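You operate a simulated robot arm through the tools that you are given. There is no shell and no other tool.

You run a simulated robot arm. Do the job below in one go: nothing can be reset, and whatever is moved stays where it is left.

TASK
Gauge bands 1 and 2 and sort them into the trays.
Fine: at or over the printed minimum goes in the good tray, under it in the red reject tray.

The check looks at the end state, three seconds after you hand in, the way a careful person would. Anything else that was tipped, shoved, dropped, spilled or broken makes it a failure.

THE ROBOT
A 7-joint arm with a two-finger parallel gripper, fixed in place. Base frame: the origin is at the foot of the arm, x ahead of it, y to its left, z up; the work surface is at about z = 0.88. Readings come in m, degrees, newtons and seconds.
With the tool pointing down near the work surface it reaches from about 0.4 to 0.9 m from the base axis. Its first joint turns from -143.0 to 143.0 degrees. Payload 3 kg.
Tool frame: the origin (TCP) lies between the finger pads and is the grasp point; the fingertips stand 0.03 m ahead of it; z points along the fingers, y is the line along which they close. Largest opening 0.094 m; finger width 0.028, thickness 0.01; the body of the gripper, 0.05 by 0.096 m, starts 0.055 m behind the TCP.
Orientation is told as [roll, pitch, yaw] about the base's x, y, z axes, in that order, counted from this pose: with the fingers straight down and closing along the base's y, the tool's x points along the base's -x, its y along +y and its z along -z.

THE INTERFACE
- The arm moves only by the tool move_arm. Its argument "plan" is one flat list of numbers, 6 for each row, row after row: the shift along the tool's x, y, z in m, then the turn, a rotation vector about the tool's x, y, z in degrees. In form: [x, y, z, rx, ry, rz, x, y, z, rx, ry, rz, ...]. A call has 1 to 20 rows; each row is the pose to reach, as a shift and turn from the pose commanded when the call began, along the tool's axes at that moment. "fingers" is the gripper command, from -1 (shut) to 1 (fully open), values between in proportion, set as the call begins (left out, the last holds). Each row takes 0.2 s and may step no farther than 0.05 m and 8.6 degrees from the row before; otherwise, or with a gripper value out of range, the whole call is refused. Where a pose cannot be reached the arm comes as near as it can. A force on the tool above 40 N (or 10 N above the force at the start of the call, whichever is more), or a blocked arm, ends the call early, and 0.2 s more pass. Each finger travels about 0.072 m/s and halts on what it meets, pressing with about 36 N; the grip force reading is that of the motor and also rises with nothing between the fingers. The clock runs only during rows and for 0.2 s after the last one: add rows that repeat a pose to give the fingers time. The reply holds the time, the measured pose of the TCP, the force on the tool along the base axes, the opening and the grip force, in the units named above and with some noise, with the torque about the TCP (base axes, N m) and any sound that the robot's microphone picked up.
- Cameras (640 x 400 px; columns grow to the right, rows downward): "scene" is fixed at [0.2197, -0.6507, 1.4473]; the picture's right is [0.83, -0.55, 0.00], its down [-0.27, -0.40, -0.88] and it looks along [0.48, 0.73, -0.48] (base axes); focal length 357 px, centre (320, 200). "wrist" rides on the gripper at [0.076, 0.014, -0.103] in the tool frame; the picture's right is [-0.18, 0.98, 0.00], its down [-0.75, -0.14, -0.64] and it looks along [-0.63, -0.12, 0.77] (tool axes); focal length 243 px, centre (320, 200). There is no depth. A picture from a camera that has moved, and an enlarged one, comes with that camera's place and axes in the base frame and with its lens.
- camera(camera): a new picture of that camera. The clock stands still meanwhile.
- zoom(camera, box): a new picture of the part [left, top, right, bottom] of that camera's present view, enlarged. The clock stands still meanwhile.
- job_done(): hands the job in; it is judged then, once.

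Places have to be worked out from the pictures, the camera data and where the tool is seen. Open the gripper and draw the arm clear of the work before you hand the job in, unless the task says otherwise.

The tools are called after ">>>" as name(argument=value, ...) on one line, values as JSON. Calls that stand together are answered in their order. move_arm: Moves the arm, as the interface text tells. Its arguments: {"type":"object","properties":{"plan":{"type":"array","items":{"type":"number"}},"fingers":{"type":"number"}},"required":["plan"]} The other tools are called the same way: camera (camera) takes a picture; zoom (camera, box) takes an enlarged picture of a part of a camera's view; job_done () hands the job in.

At the start:

```text
clock: 0.0
tool_pos: [0.5242, 0.1095, 1.159]
orientation: [0.0, 0.1, 0.0]
wrist_force: [-0.3, 0.2, 0.1]
moment: [0.0, 0.03, 0.04]
gripper_width: 0.0939
finger_force: 0.0
```

scene: 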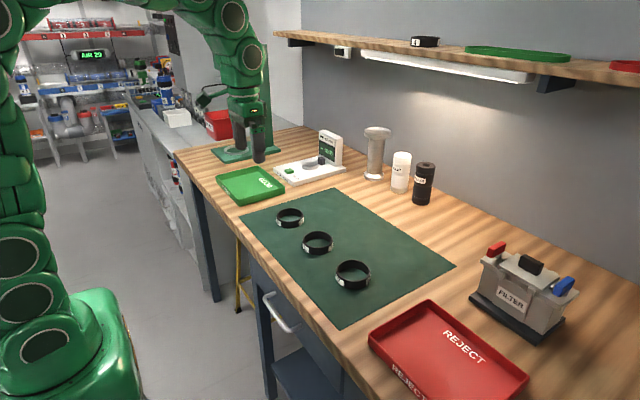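
wrist: 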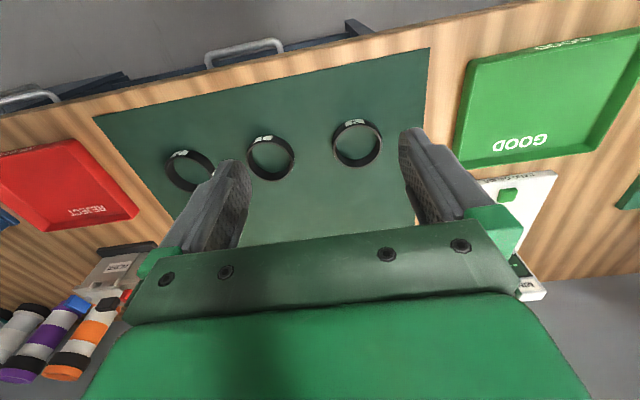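

I see three black bands on a green mat, a green good tray, a red reject tray and what looks like a gauge with a card. I'll zoom in to read the labels first.

>>> zoom(camera="scene", box=[260, 110, 360, 190])

>>> zoom(camera="scene", box=[260, 195, 390, 300])

>>> zoom(camera="wrist", box=[150, 100, 400, 200])

>>> zoom(camera="scene", box=[190, 60, 330, 170])

```text
5.00 times, centred on (310, 150) of scene
camera zoom: at [0.2197, -0.6507, 1.4473], right [0.83, -0.55, 0.0], down [-0.27, -0.4, -0.88], along [0.48, 0.73, -0.48], focal length 1786 px, centre (370, 450)
```

zoom: 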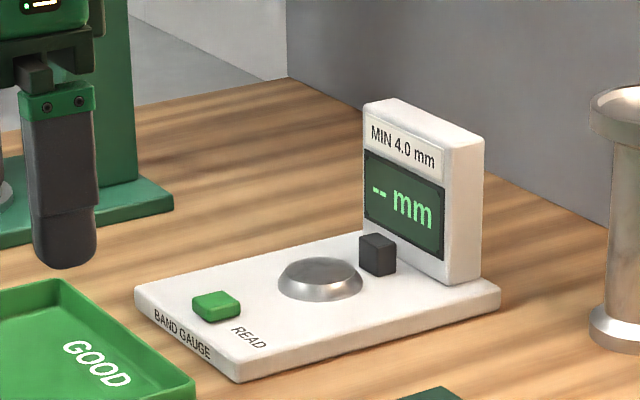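

```text
3.81 times, centred on (325, 248) of scene
camera zoom: at [0.2197, -0.6507, 1.4473], right [0.83, -0.55, 0.0], down [-0.27, -0.4, -0.88], along [0.48, 0.73, -0.48], focal length 1361 px, centre (301, 19)
```

zoom: 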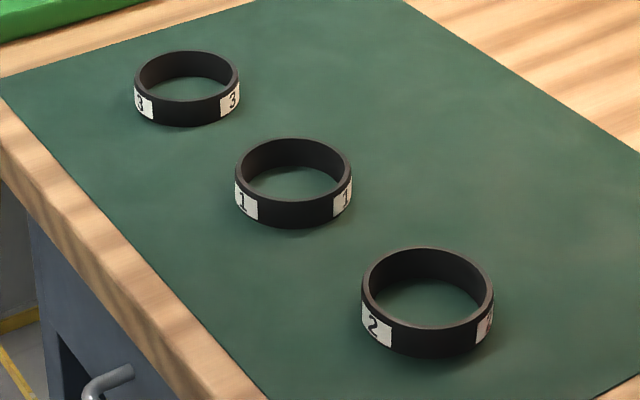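

```text
2.56 times, centred on (275, 150) of wrist
camera zoom: at [0.4487, 0.1243, 1.2606], right [0.18, 0.98, 0.0], down [0.75, -0.14, 0.64], along [0.63, -0.12, -0.77], focal length 621 px, centre (435, 328)
```

zoom: 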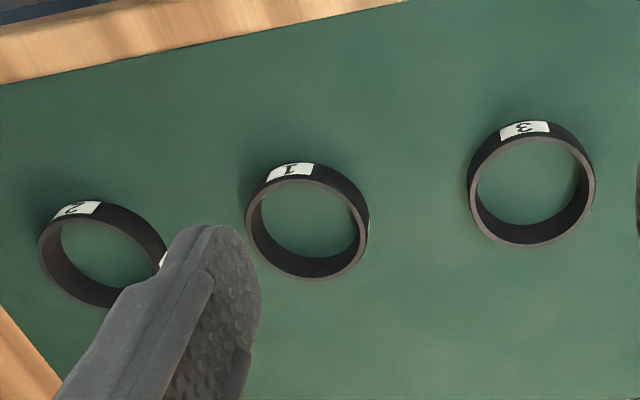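

```text
3.64 times, centred on (260, 115) of scene
camera zoom: at [0.2197, -0.6507, 1.4473], right [0.83, -0.55, 0.0], down [-0.27, -0.4, -0.88], along [0.48, 0.73, -0.48], focal length 1299 px, centre (538, 509)
```

zoom: 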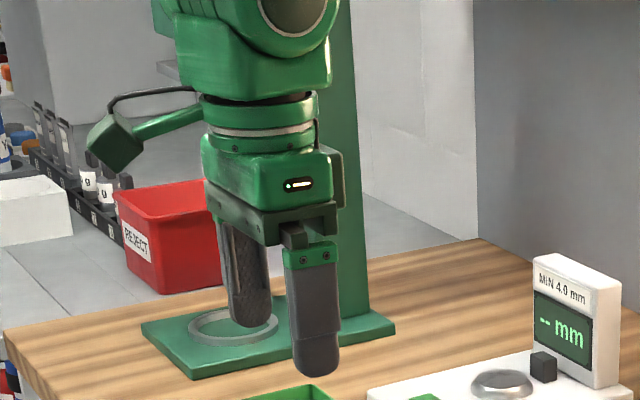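

The gauge prints MIN 4.0 mm. It has a READ button, a round metal boss and a black probe block, lined up along base x at about y=0.42 (button x≈0.79, boss x≈0.88). I'll move the arm over for a closer wrist view of the gauge, staying high at z≈1.13.

>>> move_arm(plan=[-0.02, 0.03, 0, 0, 0, 0, -0.04, 0.06, 0.005, 0, 0, 0, -0.06, 0.09, 0.01, 0, 0, 0, -0.08, 0.12, 0.015, 0, 0, 0, -0.1, 0.15, 0.02, 0, 0, 0, -0.12, 0.18, 0.025, 0, 0, 0, -0.14, 0.21, 0.03, 0, 0, 0, -0.16, 0.24, 0.03, 0, 0, 0, -0.17, 0.27, 0.03, 0, 0, 0, -0.176, 0.29, 0.03, 0, 0, 0], fingers=1)

```text
clock: 2.2
tool_pos: [0.6999, 0.4005, 1.1294]
orientation: [0.0, -0.1, 0.0]
wrist_force: [-0.3, -0.3, -0.3]
moment: [-0.01, 0.01, 0.02]
gripper_width: 0.094
finger_force: 0.0
```

The arm reached (0.70, 0.40, 1.13). I'll take the wrist and scene views from here.

>>> camera(camera="wrist")

>>> camera(camera="scene")

```text
taken
camera wrist: at [0.6256, 0.4149, 1.2311], right [0.18, 0.98, 0.0], down [0.75, -0.14, 0.64], along [0.63, -0.12, -0.77], focal length 243 px, centre (320, 200)
```

wrist: 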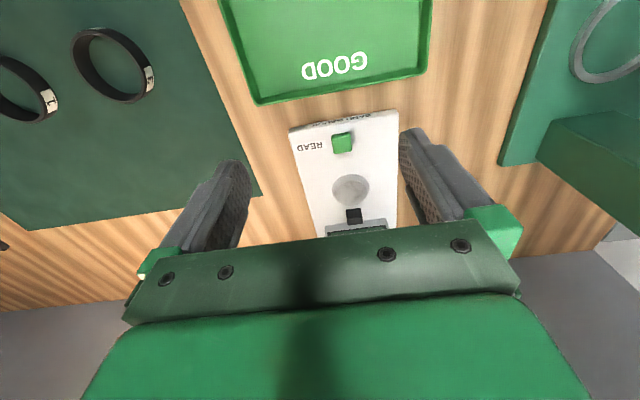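

```text
taken
```

scene: 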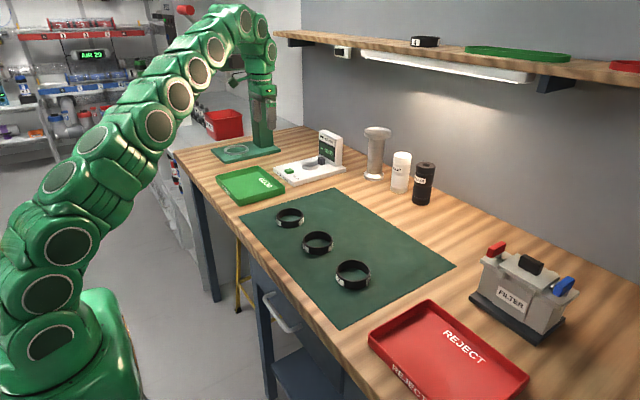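

Now an enlarged wrist view of the gauge for its detailed geometry.

>>> zoom(camera="wrist", box=[270, 90, 430, 245])

>>> zoom(camera="scene", box=[270, 125, 350, 190])

>>> zoom(camera="scene", box=[210, 155, 300, 215])

```text
2.58 times, centred on (350, 168) of wrist
camera zoom: at [0.6256, 0.4149, 1.2311], right [0.18, 0.98, 0.0], down [0.75, -0.14, 0.64], along [0.63, -0.12, -0.77], focal length 626 px, centre (243, 284)
```

zoom: 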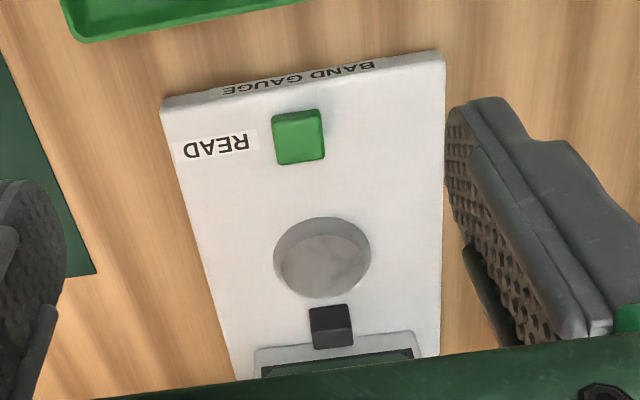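

```text
6.15 times, centred on (310, 158) of scene
camera zoom: at [0.2197, -0.6507, 1.4473], right [0.83, -0.55, 0.0], down [-0.27, -0.4, -0.88], along [0.48, 0.73, -0.48], focal length 2199 px, centre (382, 462)
```

zoom: 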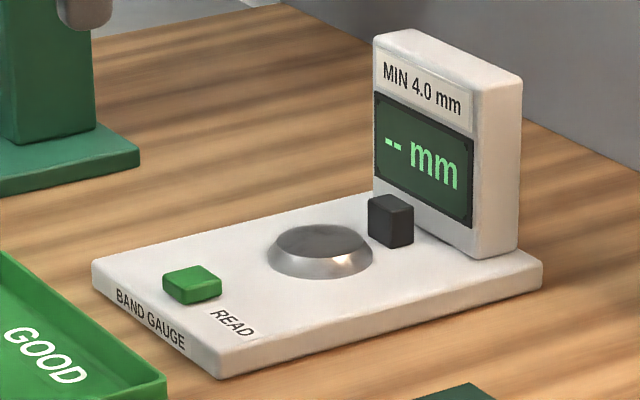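

```text
6.67 times, centred on (255, 185) of scene
camera zoom: at [0.2197, -0.6507, 1.4473], right [0.83, -0.55, 0.0], down [-0.27, -0.4, -0.88], along [0.48, 0.73, -0.48], focal length 2382 px, centre (753, 300)
```

zoom: 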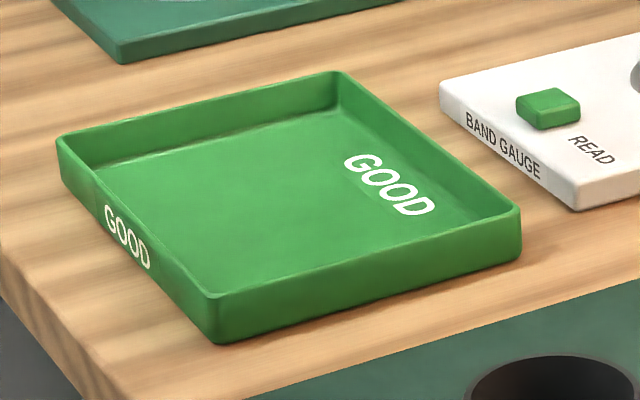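

The boss centre works out at about (0.887, 0.419), with the plate top near z≈0.895 and the block face at x≈0.933. I'll test whether I can reach above it at z≈1.04 with the tool tilted 20° outward.

>>> move_arm(plan=[-0.02, 0.002, 0.01, 0, -2.5, 0, -0.045, 0.005, 0.02, 0, -5, 0, -0.07, 0.008, 0.03, 0, -7.5, 0, -0.095, 0.01, 0.045, 0, -10, 0, -0.12, 0.012, 0.06, 0, -12.5, 0, -0.145, 0.015, 0.075, 0, -15, 0, -0.17, 0.017, 0.085, 0, -17.5, 0, -0.1875, 0.019, 0.09, 0, -20, 0, -0.1875, 0.019, 0.09, 0, -20, 0])

```text
clock: 4.2
tool_pos: [0.8629, 0.4053, 1.0273]
orientation: [0.0, -20.1, -0.1]
wrist_force: [-1.1, 0.2, -0.6]
moment: [-0.05, -0.02, -0.02]
gripper_width: 0.0939
finger_force: 0.1
out of reach, approached as far as the arm can: row 5, 6, 7, 8, 9
```

At 20° tilt the arm stopped at radius 0.953. I'll check in pictures how the tool stands relative to the boss.

>>> zoom(camera="scene", box=[230, 70, 390, 190])

>>> camera(camera="wrist")

>>> camera(camera="scene")

```text
3.33 times, centred on (310, 130) of scene
camera zoom: at [0.2197, -0.6507, 1.4473], right [0.83, -0.55, 0.0], down [-0.27, -0.4, -0.88], along [0.48, 0.73, -0.48], focal length 1191 px, centre (353, 433)
```

zoom: 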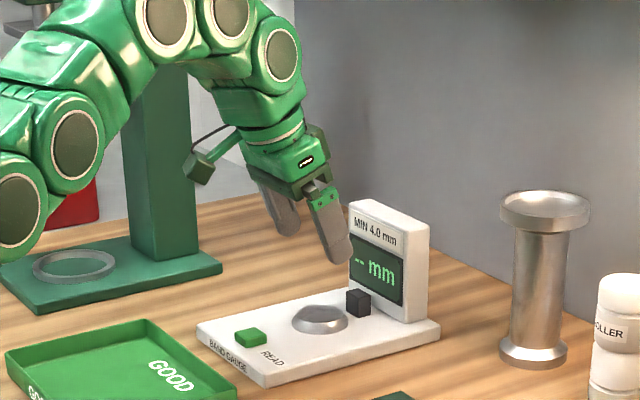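

```text
taken
camera wrist: at [0.7569, 0.4193, 1.0976], right [0.17, 0.98, 0.06], down [0.49, -0.14, 0.86], along [0.86, -0.12, -0.5], focal length 243 px, centre (320, 200)
```

wrist: 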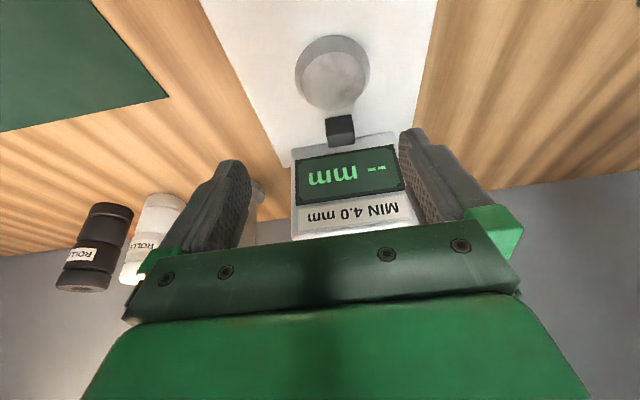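

```text
taken
```

scene: 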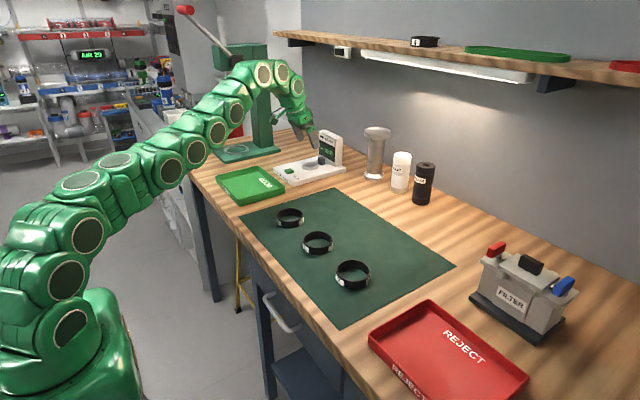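

The boss estimate is confirmed at (0.885, 0.419). I'll tilt a further 20° in place to see how much reach that gains.

>>> move_arm(plan=[0, 0, 0, 0, -5, 0, 0, 0, 0, 0, -10, 0, 0, 0, 0, 0, -15, 0, 0, 0, 0, 0, -20, 0, 0, 0, 0, 0, -20, 0])

```text
clock: 5.4
tool_pos: [0.8618, 0.4046, 1.028]
orientation: [0.0, -39.9, 0.0]
wrist_force: [-0.3, -0.7, 0.2]
moment: [0.02, -0.02, -0.03]
gripper_width: 0.0939
finger_force: 0.0
```

The arm keeps its place at 40° tilt with no reach warning. Next I'll move out and down toward (0.887, 0.419, 0.96) to test reach over the boss.

>>> move_arm(plan=[0.006, 0.004, 0.018, 0, 0, 0, 0.013, 0.0075, 0.035, 0, 0, 0, 0.0195, 0.011, 0.052, 0, 0, 0, 0.0258, 0.0145, 0.0697, 0, 0, 0, 0.0258, 0.0145, 0.0697, 0, 0, 0])

```text
clock: 6.6
tool_pos: [0.8901, 0.419, 0.9572]
orientation: [0.1, -40.0, 0.0]
wrist_force: [0.6, 0.5, -0.5]
moment: [0.02, 0.0, 0.01]
gripper_width: 0.0938
finger_force: 0.0
```

That pose is reached at 40°. I'll reduce the tilt to 30° and then 25° to find the smallest tilt that still reaches.

>>> move_arm(plan=[0, 0, 0, 0, 5, 0, 0, 0, 0, 0, 10, 0, 0, 0, 0, 0, 10, 0])

```text
clock: 7.4
tool_pos: [0.8885, 0.42, 0.9578]
orientation: [0.0, -29.8, -0.1]
wrist_force: [-0.5, 0.7, 0.0]
moment: [0.01, -0.02, -0.01]
gripper_width: 0.0937
finger_force: 0.1
```

30° also reaches here. I'll check it holds lower, at z≈0.936, where the fingertips still clear the plate.

>>> move_arm(plan=[0.005, 0, 0.0085, 0, 0, 0, 0.011, 0, 0.019, 0, 0, 0, 0.011, 0, 0.019, 0, 0, 0])

>>> zoom(camera="scene", box=[250, 100, 370, 190])

>>> camera(camera="wrist")

```text
clock: 8.2
tool_pos: [0.8881, 0.4195, 0.9367]
orientation: [0.1, -29.9, 0.0]
wrist_force: [-0.4, 0.5, -0.2]
moment: [-0.01, 0.0, -0.02]
gripper_width: 0.0941
finger_force: 0.1
```

```text
4.44 times, centred on (310, 145) of scene
camera zoom: at [0.2197, -0.6507, 1.4473], right [0.83, -0.55, 0.0], down [-0.27, -0.4, -0.88], along [0.48, 0.73, -0.48], focal length 1588 px, centre (364, 444)
```

zoom: 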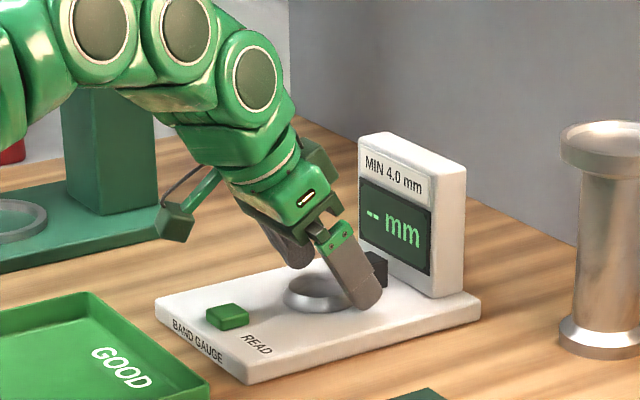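

```text
taken
camera wrist: at [0.7715, 0.4337, 0.9867], right [0.16, 0.98, 0.09], down [0.33, -0.14, 0.93], along [0.93, -0.12, -0.35], focal length 243 px, centre (320, 200)
```

wrist: 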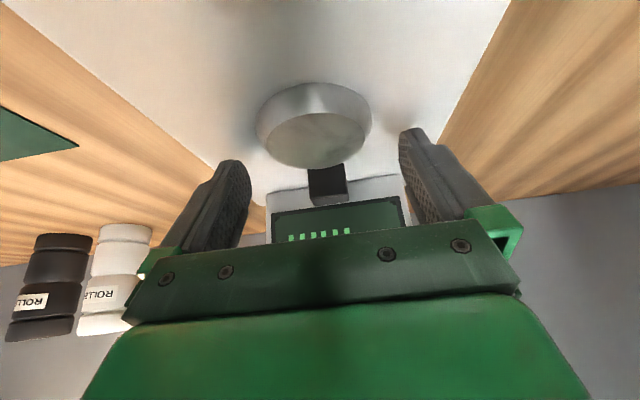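

30° tilt reaches down over the boss, so I'll use it throughout. I'll lift away and go to a viewing position behind band 1, at about (0.565, 0.0, 1.055).

>>> move_arm(plan=[-0.02, 0, -0.0346, 0, 0, 0, -0.04, 0, -0.0693, 0, 0, 0, -0.06, 0, -0.1039, 0, 0, 0, -0.04, -0.03, -0.1154, 0, 0, 0, -0.02, -0.06, -0.127, 0, 0, 0, 0, -0.09, -0.1385, 0, 0, 0, 0.0199, -0.12, -0.15, 0, 0, 0, 0.0399, -0.15, -0.1616, 0, 0, 0, 0.0599, -0.18, -0.1731, 0, 0, 0, 0.0799, -0.21, -0.1847, 0, 0, 0, 0.0998, -0.24, -0.1962, 0, 0, 0, 0.1198, -0.27, -0.2077, 0, 0, 0, 0.1398, -0.3, -0.2193, 0, 0, 0, 0.1598, -0.33, -0.2308, 0, 0, 0, 0.1798, -0.36, -0.2423, 0, 0, 0, 0.1997, -0.39, -0.2539, 0, 0, 0, 0.2197, -0.42, -0.2654, 0, 0, 0, 0.2197, -0.42, -0.2654, 0, 0, 0])

>>> camera(camera="wrist")

>>> camera(camera="scene")

```text
clock: 12.0
tool_pos: [0.5634, 0.0, 1.0586]
orientation: [0.0, -29.9, 0.0]
wrist_force: [0.7, 0.1, 0.0]
moment: [0.01, 0.02, 0.0]
gripper_width: 0.0939
finger_force: 0.0
```

```text
taken
camera wrist: at [0.4476, 0.0149, 1.1079], right [0.16, 0.98, 0.09], down [0.33, -0.14, 0.93], along [0.93, -0.12, -0.35], focal length 243 px, centre (320, 200)
```

wrist: 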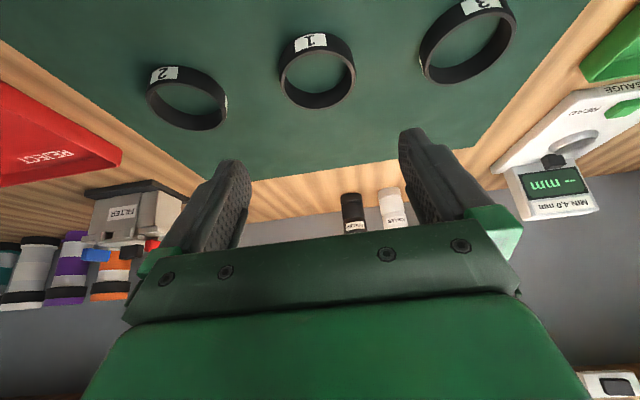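

```text
taken
```

scene: 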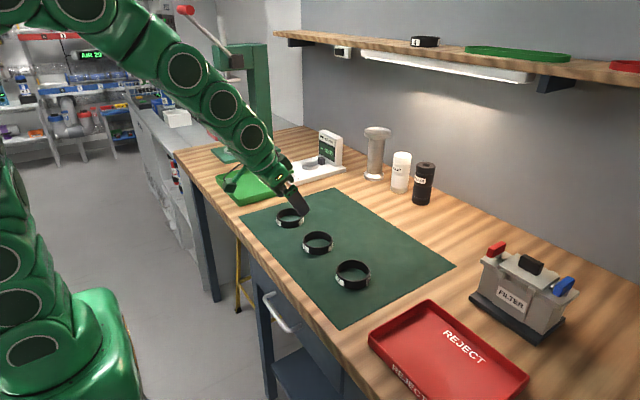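

The three bands are in view ahead of the fingers. I'll zoom in to locate bands 1 and 2 precisely.

>>> zoom(camera="wrist", box=[260, 20, 380, 120])

>>> zoom(camera="wrist", box=[130, 50, 250, 150])

>>> zoom(camera="scene", box=[285, 215, 385, 300])

```text
4.00 times, centred on (320, 70) of wrist
camera zoom: at [0.4476, 0.0149, 1.1079], right [0.16, 0.98, 0.09], down [0.33, -0.14, 0.93], along [0.93, -0.12, -0.35], focal length 970 px, centre (320, 720)
```

zoom: 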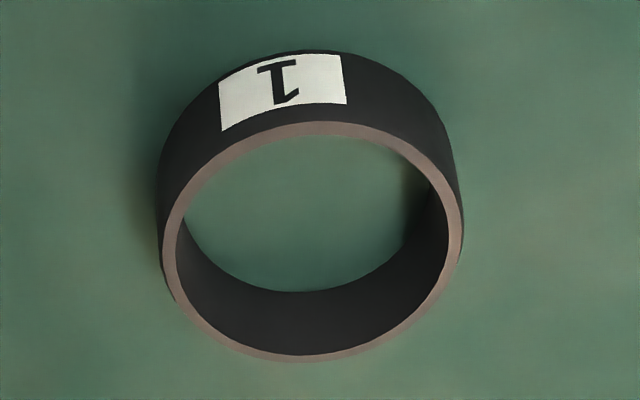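

```text
4.00 times, centred on (190, 100) of wrist
camera zoom: at [0.4476, 0.0149, 1.1079], right [0.16, 0.98, 0.09], down [0.33, -0.14, 0.93], along [0.93, -0.12, -0.35], focal length 970 px, centre (840, 600)
```

zoom: 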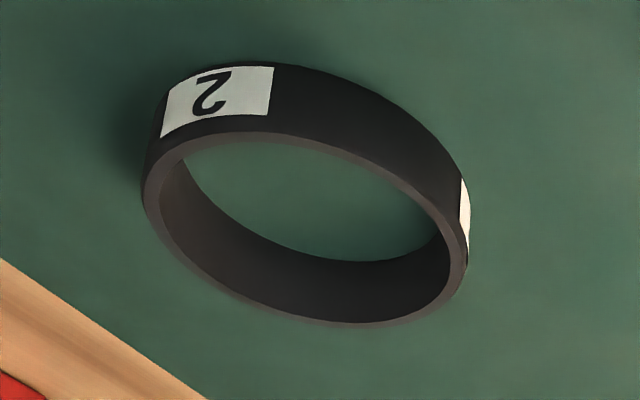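

```text
4.71 times, centred on (335, 258) of scene
camera zoom: at [0.2197, -0.6507, 1.4473], right [0.83, -0.55, 0.0], down [-0.27, -0.4, -0.88], along [0.48, 0.73, -0.48], focal length 1681 px, centre (249, -71)
```

zoom: 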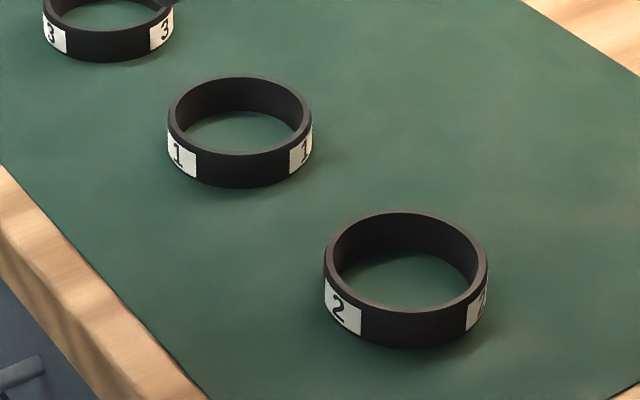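

Band 1's centre is about (0.647, 0.0015), outer diameter ~80 mm and height ~17 mm. I'll move to a pre-grasp pose above it, fingers straddling it along y.

>>> move_arm(plan=[-0.0057, 0.0005, 0.0274, 0, 0, 0, -0.0114, 0.001, 0.0548, 0, 0, 0, -0.0171, 0.0015, 0.0823, 0, 0, 0, -0.0228, 0.0015, 0.1097, 0, 0, 0, -0.0228, 0.0015, 0.1097, 0, 0, 0], fingers=1)

>>> camera(camera="wrist")

>>> zoom(camera="scene", box=[260, 180, 380, 275])

```text
clock: 13.2
tool_pos: [0.6397, 0.0009, 0.9713]
orientation: [0.1, -30.0, 0.0]
wrist_force: [0.1, 0.3, 0.3]
moment: [0.04, 0.01, 0.01]
gripper_width: 0.0939
finger_force: 0.0
```

```text
taken
camera wrist: at [0.5228, 0.0148, 1.0235], right [0.16, 0.98, 0.09], down [0.33, -0.14, 0.93], along [0.93, -0.12, -0.35], focal length 243 px, centre (320, 200)
```

wrist: 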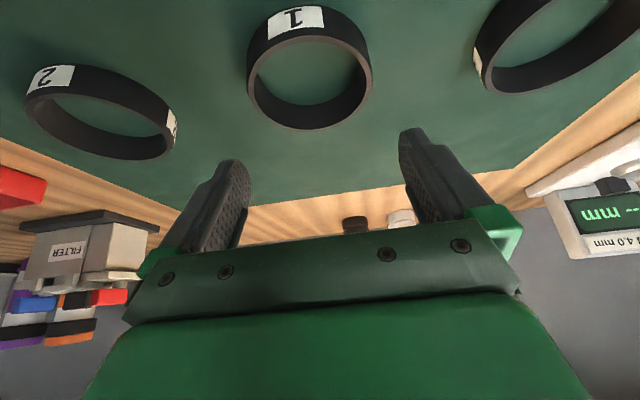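

```text
4.21 times, centred on (320, 228) of scene
camera zoom: at [0.2197, -0.6507, 1.4473], right [0.83, -0.55, 0.0], down [-0.27, -0.4, -0.88], along [0.48, 0.73, -0.48], focal length 1504 px, centre (320, 84)
```

zoom: 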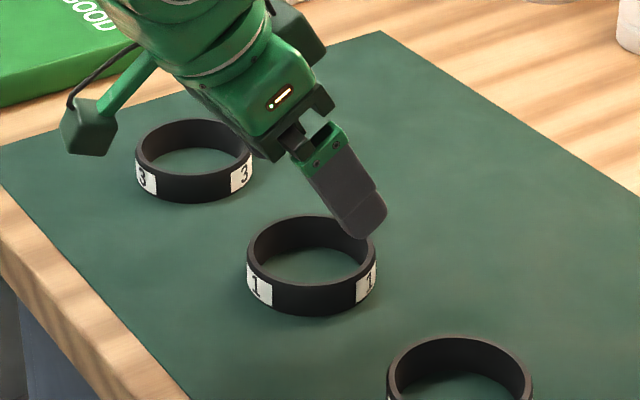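

The alignment looks good, with band 1 centred between the fingers at y≈0.002. I'll descend slowly to about z=0.920 with the fingers open.

>>> move_arm(plan=[0.0064, 0.0005, 0.0111, 0, 0, 0, 0.0128, 0.001, 0.0222, 0, 0, 0, 0.0192, 0.001, 0.0333, 0, 0, 0, 0.0257, 0.001, 0.0444, 0, 0, 0, 0.0257, 0.001, 0.0444, 0, 0, 0])

>>> zoom(camera="wrist", box=[200, 0, 460, 200])

>>> zoom(camera="scene", box=[280, 205, 360, 265])

```text
clock: 14.4
tool_pos: [0.6391, 0.0036, 0.9205]
orientation: [-0.1, -29.9, 0.1]
wrist_force: [-0.1, -0.1, 0.1]
moment: [0.0, 0.01, -0.02]
gripper_width: 0.0939
finger_force: 0.1
```

```text
2.00 times, centred on (330, 100) of wrist
camera zoom: at [0.5235, 0.0162, 0.9712], right [0.16, 0.98, 0.09], down [0.33, -0.14, 0.93], along [0.93, -0.12, -0.35], focal length 485 px, centre (300, 400)
```

zoom: 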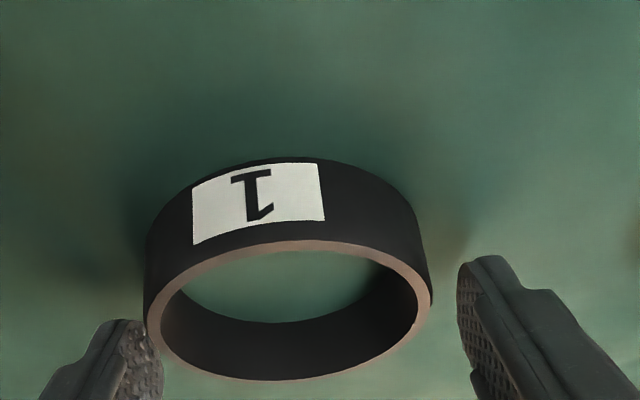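

```text
6.67 times, centred on (320, 235) of scene
camera zoom: at [0.2197, -0.6507, 1.4473], right [0.83, -0.55, 0.0], down [-0.27, -0.4, -0.88], along [0.48, 0.73, -0.48], focal length 2382 px, centre (320, -33)
```

zoom: 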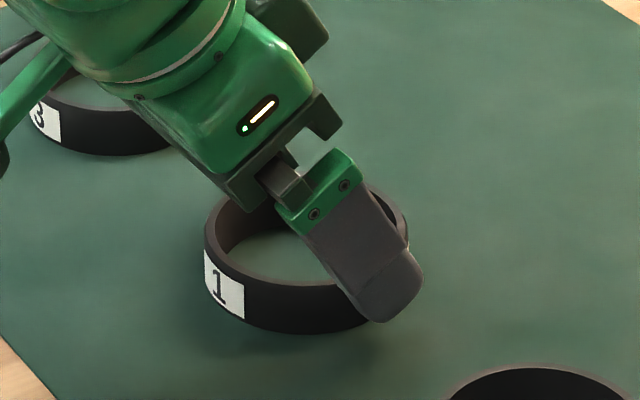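

The fingers straddle band 1, but the +y gap looks larger than the -y gap. I'll shift −2.5 mm in y and lower another 4 mm before closing.

>>> move_arm(plan=[0.001, -0.0015, 0.0017, 0, 0, 0, 0.002, -0.0025, 0.0035, 0, 0, 0, 0.002, -0.0025, 0.0035, 0, 0, 0])

>>> zoom(camera="wrist", box=[200, 0, 460, 200])

```text
clock: 15.2
tool_pos: [0.6391, -0.0009, 0.9168]
orientation: [0.0, -30.0, 0.0]
wrist_force: [1.2, -0.6, -0.6]
moment: [0.02, 0.0, -0.03]
gripper_width: 0.094
finger_force: 0.1
```

```text
2.00 times, centred on (330, 100) of wrist
camera zoom: at [0.5235, 0.0133, 0.9677], right [0.16, 0.98, 0.09], down [0.33, -0.14, 0.93], along [0.93, -0.12, -0.35], focal length 485 px, centre (300, 400)
```

zoom: 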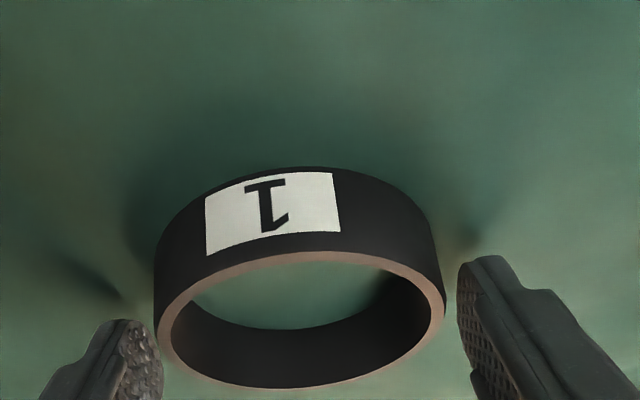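

The band is now centred to within about 2 mm. I'll close gently on the outer diameter, commanding 0.075 m.

>>> move_arm(plan=[0, 0.001, 0, 0, 0, 0, 0, 0.001, 0, 0, 0, 0, 0, 0.001, 0, 0, 0, 0], fingers=0.6)

>>> zoom(camera="wrist", box=[200, 0, 460, 200])

>>> zoom(camera="scene", box=[280, 205, 360, 265])

```text
clock: 16.0
tool_pos: [0.6399, 0.0003, 0.9172]
orientation: [0.0, -29.9, 0.0]
wrist_force: [-0.3, -0.9, 1.6]
moment: [-0.02, 0.02, 0.0]
gripper_width: 0.0803
finger_force: 36.2
```

```text
2.00 times, centred on (330, 100) of wrist
camera zoom: at [0.5234, 0.0147, 0.9677], right [0.16, 0.98, 0.09], down [0.33, -0.14, 0.93], along [0.93, -0.12, -0.35], focal length 485 px, centre (300, 400)
```

zoom: 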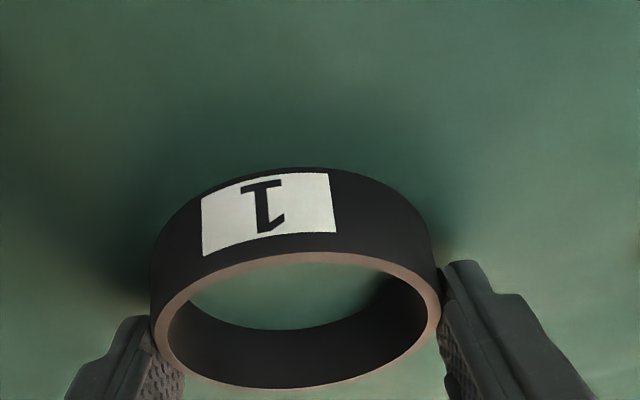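

```text
6.67 times, centred on (320, 235) of scene
camera zoom: at [0.2197, -0.6507, 1.4473], right [0.83, -0.55, 0.0], down [-0.27, -0.4, -0.88], along [0.48, 0.73, -0.48], focal length 2382 px, centre (320, -33)
```

zoom: 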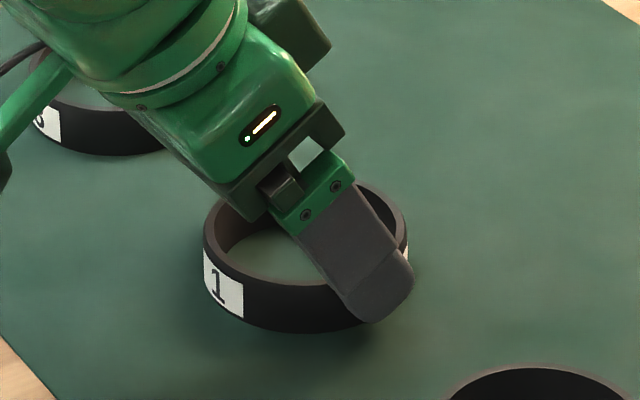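

The grip holds at 80.3 mm with 36 N, so the band is rigid. I'll lift straight up about 6 cm and check that it stays level.

>>> move_arm(plan=[-0.005, 0, -0.00866, 0, 0, 0, -0.015, 0, -0.026, 0, 0, 0, -0.03, 0, -0.052, 0, 0, 0, -0.03, 0, -0.052, 0, 0, 0])

>>> zoom(camera="wrist", box=[200, 0, 460, 200])

>>> zoom(camera="scene", box=[270, 180, 370, 260])

```text
clock: 17.0
tool_pos: [0.639, -0.0006, 0.9783]
orientation: [0.0, -29.9, 0.0]
wrist_force: [-0.3, -0.7, -0.1]
moment: [0.01, 0.01, 0.02]
gripper_width: 0.0803
finger_force: 35.7
```

```text
2.00 times, centred on (330, 100) of wrist
camera zoom: at [0.5227, 0.0138, 1.0279], right [0.16, 0.98, 0.09], down [0.33, -0.14, 0.93], along [0.93, -0.12, -0.35], focal length 485 px, centre (300, 400)
```

zoom: 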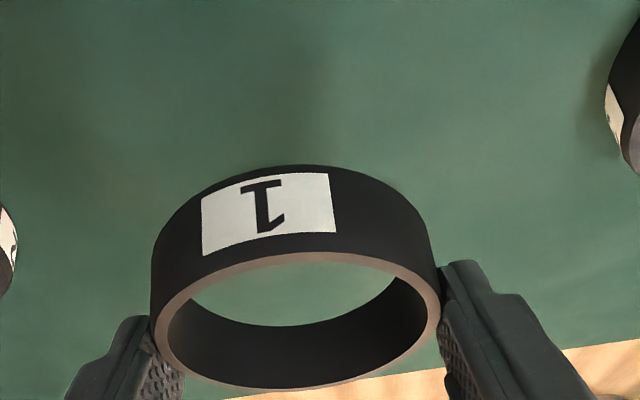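

```text
5.00 times, centred on (320, 220) of scene
camera zoom: at [0.2197, -0.6507, 1.4473], right [0.83, -0.55, 0.0], down [-0.27, -0.4, -0.88], along [0.48, 0.73, -0.48], focal length 1786 px, centre (320, 100)
```

zoom: 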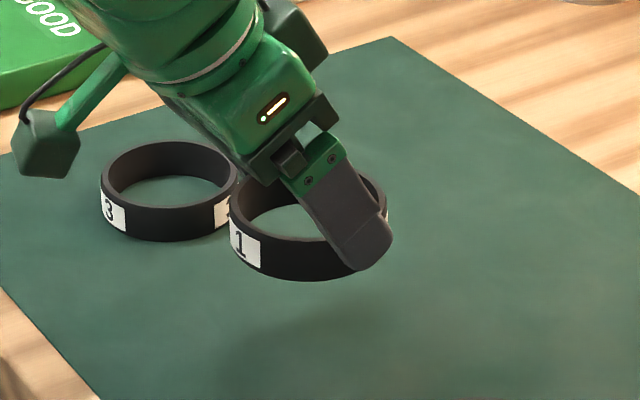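

Band 1 is level and firmly held, with its centre about 8 mm ahead of the TCP and its bottom about 35 mm below it. I'll carry it up and over to hover above the boss at TCP ≈ (0.878, 0.420, 0.975).

>>> move_arm(plan=[-0.0155, 0, -0.0268, 0, 0, 0, -0.031, 0, -0.0537, 0, 0, 0, -0.0437, 0.0364, -0.0464, 0, 0, 0, -0.0563, 0.0728, -0.0391, 0, 0, 0, -0.069, 0.1092, -0.0317, 0, 0, 0, -0.0817, 0.1456, -0.0244, 0, 0, 0, -0.0943, 0.182, -0.0171, 0, 0, 0, -0.107, 0.2185, -0.0098, 0, 0, 0, -0.1197, 0.2549, -0.0025, 0, 0, 0, -0.1324, 0.2913, 0.0049, 0, 0, 0, -0.145, 0.3277, 0.0122, 0, 0, 0, -0.1577, 0.3641, 0.0195, 0, 0, 0, -0.1704, 0.4005, 0.0268, 0, 0, 0, -0.1792, 0.4055, 0.0506, 0, 0, 0, -0.188, 0.4105, 0.0745, 0, 0, 0, -0.1967, 0.4155, 0.0983, 0, 0, 0, -0.2055, 0.4205, 0.1221, 0, 0, 0, -0.2055, 0.4205, 0.1221, 0, 0, 0])

>>> camera(camera="wrist")

>>> zoom(camera="scene", box=[265, 115, 355, 185])

```text
clock: 20.8
tool_pos: [0.8791, 0.4213, 0.9719]
orientation: [-0.1, -30.0, 0.0]
wrist_force: [-0.3, 0.8, -0.1]
moment: [0.01, 0.01, -0.04]
gripper_width: 0.08
finger_force: 36.1
```

```text
taken
camera wrist: at [0.7628, 0.4349, 1.022], right [0.16, 0.98, 0.09], down [0.33, -0.14, 0.93], along [0.93, -0.12, -0.35], focal length 243 px, centre (320, 200)
```

wrist: 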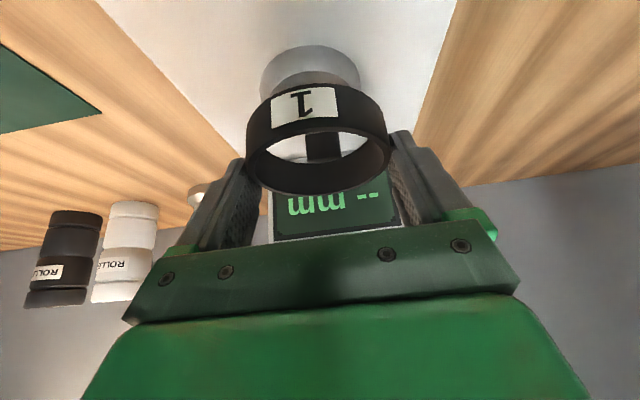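

```text
5.71 times, centred on (310, 150) of scene
camera zoom: at [0.2197, -0.6507, 1.4473], right [0.83, -0.55, 0.0], down [-0.27, -0.4, -0.88], along [0.48, 0.73, -0.48], focal length 2042 px, centre (377, 486)
```

zoom: 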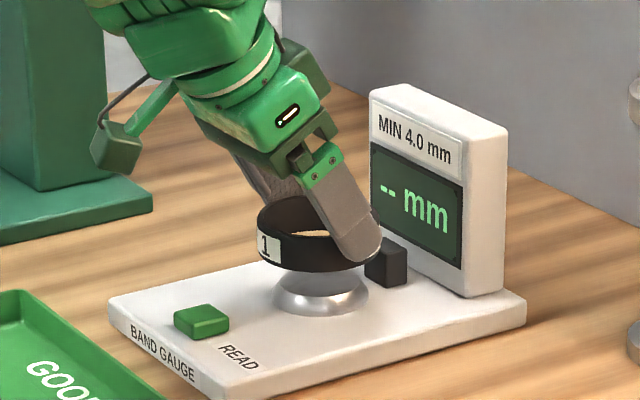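

Seen in the same image, the band centre and boss centre agree to within 1–2 mm. I'll descend 36 mm slowly, nudging +1 mm in x.

>>> move_arm(plan=[0.0034, 0, 0.0063, 0, 0, 0, 0.0068, 0, 0.0127, 0, 0, 0, 0.0103, 0, 0.019, 0, 0, 0, 0.0137, 0, 0.0254, 0, 0, 0, 0.0171, 0, 0.0317, 0, 0, 0, 0.0171, 0, 0.0317, 0, 0, 0])

>>> camera(camera="wrist")

>>> zoom(camera="scene", box=[265, 125, 355, 185])

```text
clock: 22.2
tool_pos: [0.8793, 0.4215, 0.9379]
orientation: [0.0, -30.0, 0.0]
wrist_force: [-0.2, 0.4, -0.7]
moment: [-0.02, 0.02, 0.04]
gripper_width: 0.0802
finger_force: 35.9
```

```text
taken
camera wrist: at [0.7634, 0.436, 0.9887], right [0.16, 0.98, 0.09], down [0.33, -0.14, 0.93], along [0.93, -0.12, -0.35], focal length 243 px, centre (320, 200)
```

wrist: 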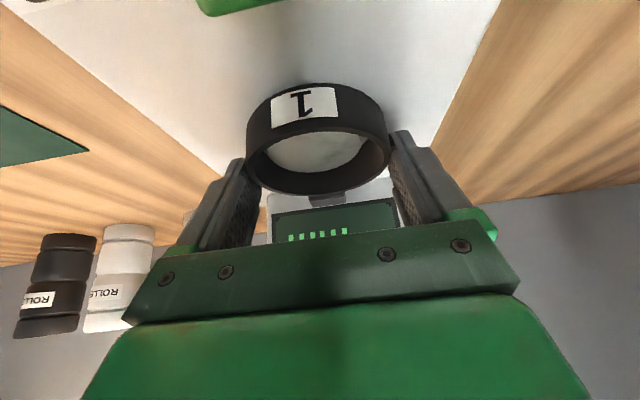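

```text
6.67 times, centred on (310, 155) of scene
camera zoom: at [0.2197, -0.6507, 1.4473], right [0.83, -0.55, 0.0], down [-0.27, -0.4, -0.88], along [0.48, 0.73, -0.48], focal length 2382 px, centre (387, 500)
```

zoom: 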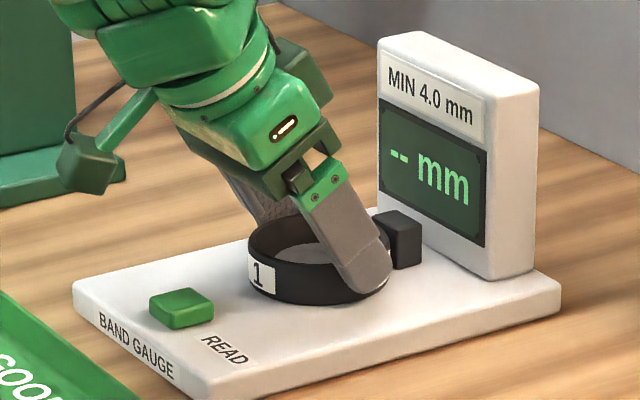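

The band encloses the boss with no contact force, and its bottom is about 8 mm above the plate. I'll lower another 6 mm in small steps.

>>> move_arm(plan=[0.001, 0, 0.0017, 0, 0, 0, 0.002, 0, 0.0035, 0, 0, 0, 0.003, 0, 0.0052, 0, 0, 0, 0.003, 0, 0.0052, 0, 0, 0])

>>> zoom(camera="wrist", box=[220, 60, 420, 210])

>>> zoom(camera="scene", box=[280, 135, 340, 175])

```text
clock: 23.0
tool_pos: [0.8806, 0.4207, 0.9366]
orientation: [0.1, -30.3, 0.0]
wrist_force: [-8.7, -2.7, 8.2]
moment: [-0.34, 0.35, -0.19]
gripper_width: 0.08
finger_force: 35.8
stopped in row 3: the force on the tool passed its limit at 43 N (the readings are from after the stop); the commanded pose is now the measured one
```

```text
2.67 times, centred on (320, 135) of wrist
camera zoom: at [0.7643, 0.4356, 0.9869], right [0.16, 0.98, 0.1], down [0.33, -0.14, 0.93], along [0.93, -0.12, -0.34], focal length 647 px, centre (320, 373)
```

zoom: 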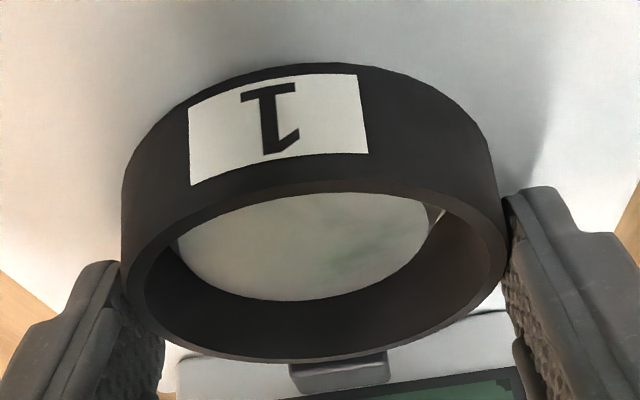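

```text
10.00 times, centred on (310, 155) of scene
camera zoom: at [0.2197, -0.6507, 1.4473], right [0.83, -0.55, 0.0], down [-0.27, -0.4, -0.88], along [0.48, 0.73, -0.48], focal length 3573 px, centre (420, 650)
```

zoom: 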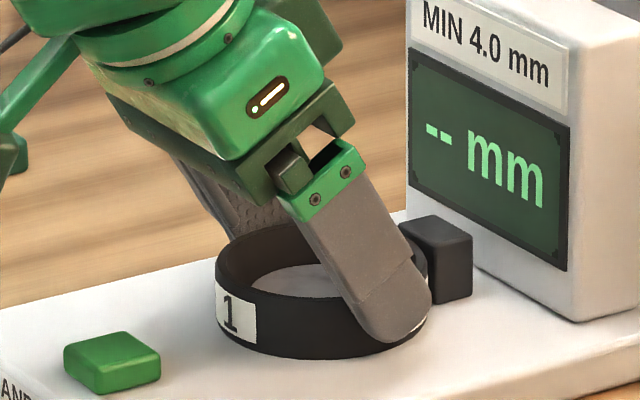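

The call stopped at 43 N. The force direction (−x, slightly −y, up) and moment point to the band's inner lower edge riding on the boss's near flank, so the band sits too far +x/+y. I'll raise 4 mm and shift −4 mm in x and −1.5 mm in y.

>>> move_arm(plan=[-0.002, 0, -0.0035, 0, 0.3, 0, 0.0015, -0.0015, -0.0055, 0, 0.3, 0, 0.0015, -0.0015, -0.0055, 0, 0.3, 0])

>>> zoom(camera="wrist", box=[220, 60, 420, 210])

>>> zoom(camera="scene", box=[280, 135, 340, 175])

```text
clock: 23.8
tool_pos: [0.8756, 0.4207, 0.9391]
orientation: [0.1, -29.9, 0.0]
wrist_force: [1.9, 0.7, -0.4]
moment: [0.01, -0.09, 0.0]
gripper_width: 0.0803
finger_force: 35.8
```

```text
2.67 times, centred on (320, 135) of wrist
camera zoom: at [0.7601, 0.4342, 0.9906], right [0.16, 0.98, 0.09], down [0.33, -0.14, 0.93], along [0.93, -0.12, -0.35], focal length 647 px, centre (320, 373)
```

zoom: 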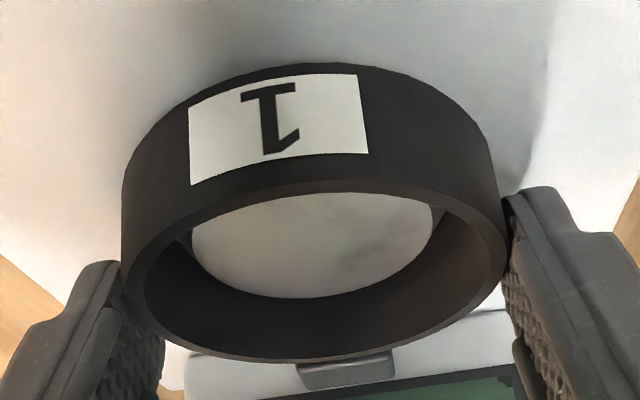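

```text
10.00 times, centred on (310, 155) of scene
camera zoom: at [0.2197, -0.6507, 1.4473], right [0.83, -0.55, 0.0], down [-0.27, -0.4, -0.88], along [0.48, 0.73, -0.48], focal length 3573 px, centre (420, 650)
```

zoom: 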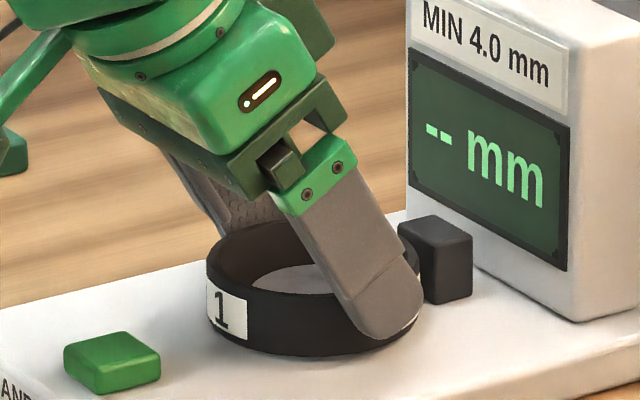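

Force is back to near zero and the boss top looks centred in the ring. I'll descend again in small steps.

>>> move_arm(plan=[0.0008, 0, 0.0013, 0, 0, 0, 0.0015, 0, 0.0026, 0, 0, 0, 0.0022, 0, 0.0039, 0, 0, 0, 0.003, 0, 0.0052, 0, 0, 0])

>>> zoom(camera="scene", box=[280, 135, 340, 175])

```text
clock: 24.8
tool_pos: [0.877, 0.4202, 0.9383]
orientation: [0.2, -30.2, 0.0]
wrist_force: [2.9, 0.5, 27.3]
moment: [-0.73, -0.18, -0.15]
gripper_width: 0.08
finger_force: 35.6
```

```text
10.00 times, centred on (310, 155) of scene
camera zoom: at [0.2197, -0.6507, 1.4473], right [0.83, -0.55, 0.0], down [-0.27, -0.4, -0.88], along [0.48, 0.73, -0.48], focal length 3573 px, centre (420, 650)
```

zoom: 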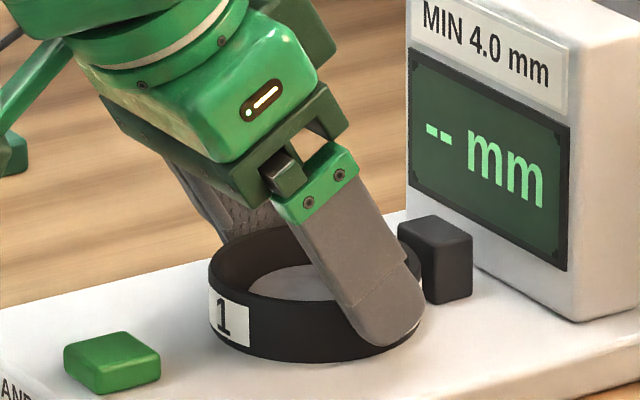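

There is a pure vertical force of 27 N with the band around the boss, so it is resting on the plate, whose top must be at about z≈0.903. I'll back off the downward push by about 4 mm of command, then check before releasing.

>>> move_arm(plan=[-0.001, 0, -0.0018, 0, 0, 0, -0.002, 0, -0.0035, 0, 0, 0, -0.002, 0, -0.0035, 0, 0, 0])

>>> zoom(camera="wrist", box=[220, 60, 420, 210])

>>> zoom(camera="scene", box=[280, 135, 340, 175])

```text
clock: 25.6
tool_pos: [0.8772, 0.4203, 0.9358]
orientation: [0.2, -29.9, 0.0]
wrist_force: [13.8, 5.7, 3.3]
moment: [0.18, -0.64, 0.23]
gripper_width: 0.0803
finger_force: 35.8
```

```text
2.67 times, centred on (320, 135) of wrist
camera zoom: at [0.761, 0.4338, 0.9879], right [0.16, 0.98, 0.09], down [0.33, -0.14, 0.93], along [0.93, -0.12, -0.35], focal length 647 px, centre (320, 373)
```

zoom: 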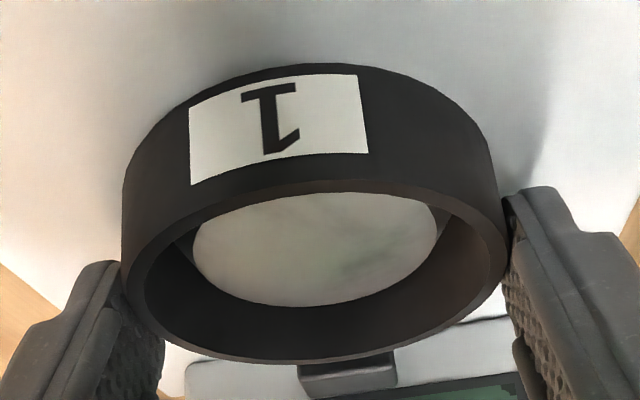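

```text
10.00 times, centred on (310, 155) of scene
camera zoom: at [0.2197, -0.6507, 1.4473], right [0.83, -0.55, 0.0], down [-0.27, -0.4, -0.88], along [0.48, 0.73, -0.48], focal length 3573 px, centre (420, 650)
```

zoom: 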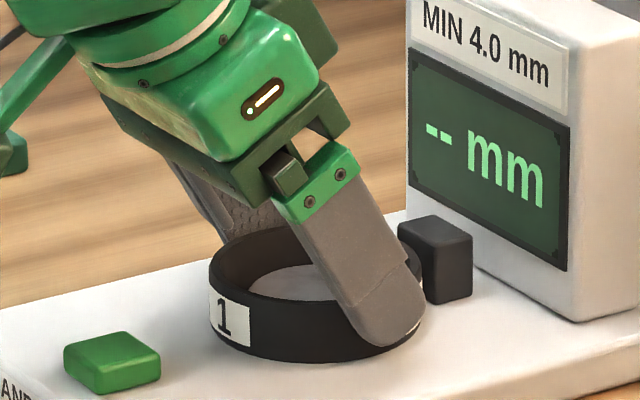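

Now the force is mainly +x/+y with little vertical, and the band has slipped lower, so I've over-corrected and the boss fit is fairly close. I'll shift +1.8 mm in x and +0.8 mm in y at the same height.

>>> move_arm(plan=[-0.0008, 0.0004, 0.0005, 0, 0, 0, -0.0016, 0.0008, 0.0009, 0, 0, 0, -0.0016, 0.0008, 0.0009, 0, 0, 0])

```text
clock: 26.4
tool_pos: [0.8787, 0.4202, 0.9384]
orientation: [0.1, -30.1, 0.0]
wrist_force: [1.0, 0.8, -1.3]
moment: [-0.02, -0.01, 0.03]
gripper_width: 0.0799
finger_force: 35.8
```

Forces are now about zero. I'll descend in 1 mm steps.

>>> move_arm(plan=[0.0005, 0, 0.0009, 0, 0, 0, 0.001, 0, 0.0017, 0, 0, 0, 0.0015, 0, 0.0026, 0, 0, 0, 0.002, 0, 0.0035, 0, 0, 0, 0.002, 0, 0.0035, 0, 0, 0])

```text
clock: 27.6
tool_pos: [0.8791, 0.4213, 0.9353]
orientation: [0.3, -30.3, -0.1]
wrist_force: [-5.1, 4.2, 33.2]
moment: [-0.68, 0.14, -0.04]
gripper_width: 0.08
finger_force: 35.6
```

There are 33 N vertical at z=0.935, with the contact biased to the −y side. I'll look closely to see whether it is seated.

>>> zoom(camera="wrist", box=[220, 60, 420, 210])

>>> zoom(camera="scene", box=[285, 145, 335, 178])

```text
2.67 times, centred on (320, 135) of wrist
camera zoom: at [0.762, 0.4349, 0.9868], right [0.16, 0.98, 0.1], down [0.33, -0.14, 0.93], along [0.93, -0.11, -0.34], focal length 647 px, centre (320, 373)
```

zoom: 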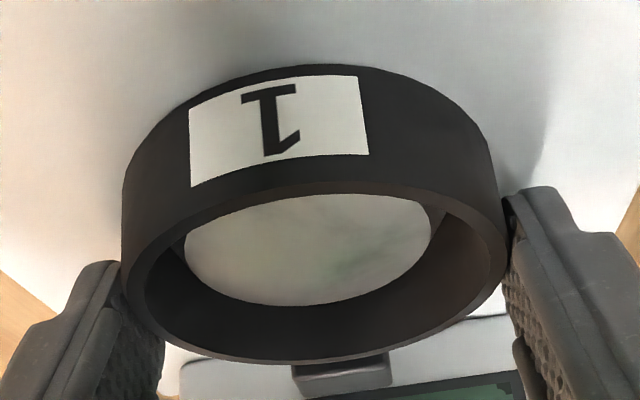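

```text
12.12 times, centred on (310, 162) of scene
camera zoom: at [0.2197, -0.6507, 1.4473], right [0.83, -0.55, 0.0], down [-0.27, -0.4, -0.88], along [0.48, 0.73, -0.48], focal length 4331 px, centre (441, 667)
```

zoom: 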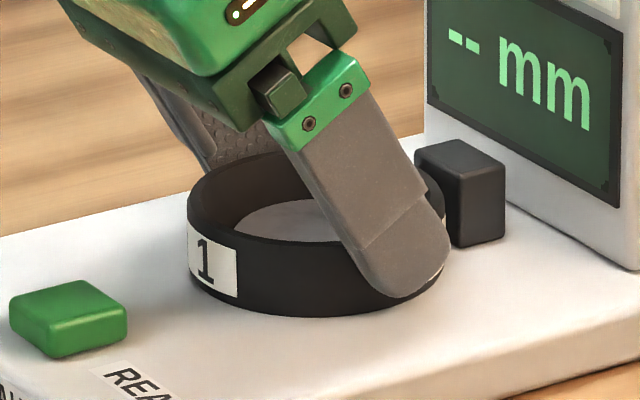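

The front lower edge of the band now sits where a seated band should appear on the plate. I'll relieve the push slightly.

>>> move_arm(plan=[-0.0006, 0, -0.001, 0, 0, 0, -0.0012, 0, -0.0021, 0, 0, 0, -0.0012, 0, -0.0021, 0, 0, 0])

```text
clock: 28.4
tool_pos: [0.8789, 0.4208, 0.9367]
orientation: [0.2, -30.1, 0.0]
wrist_force: [8.7, 9.2, 14.8]
moment: [0.47, -0.65, 0.17]
gripper_width: 0.0801
finger_force: 35.9
```

A residual side load of about +9/+9 N shows the band leaning on the far +x/+y flank of the boss. I'll shift about +1 mm in x and y to null it before opening.

>>> move_arm(plan=[-0.0009, 0.001, 0.0005, 0, 0, 0, -0.0009, 0.001, 0.0005, 0, 0, 0])

```text
clock: 29.0
tool_pos: [0.88, 0.4217, 0.9372]
orientation: [0.2, -29.9, 0.0]
wrist_force: [-14.4, -1.7, 18.0]
moment: [-0.5, 0.51, -0.29]
gripper_width: 0.0799
finger_force: 35.8
```

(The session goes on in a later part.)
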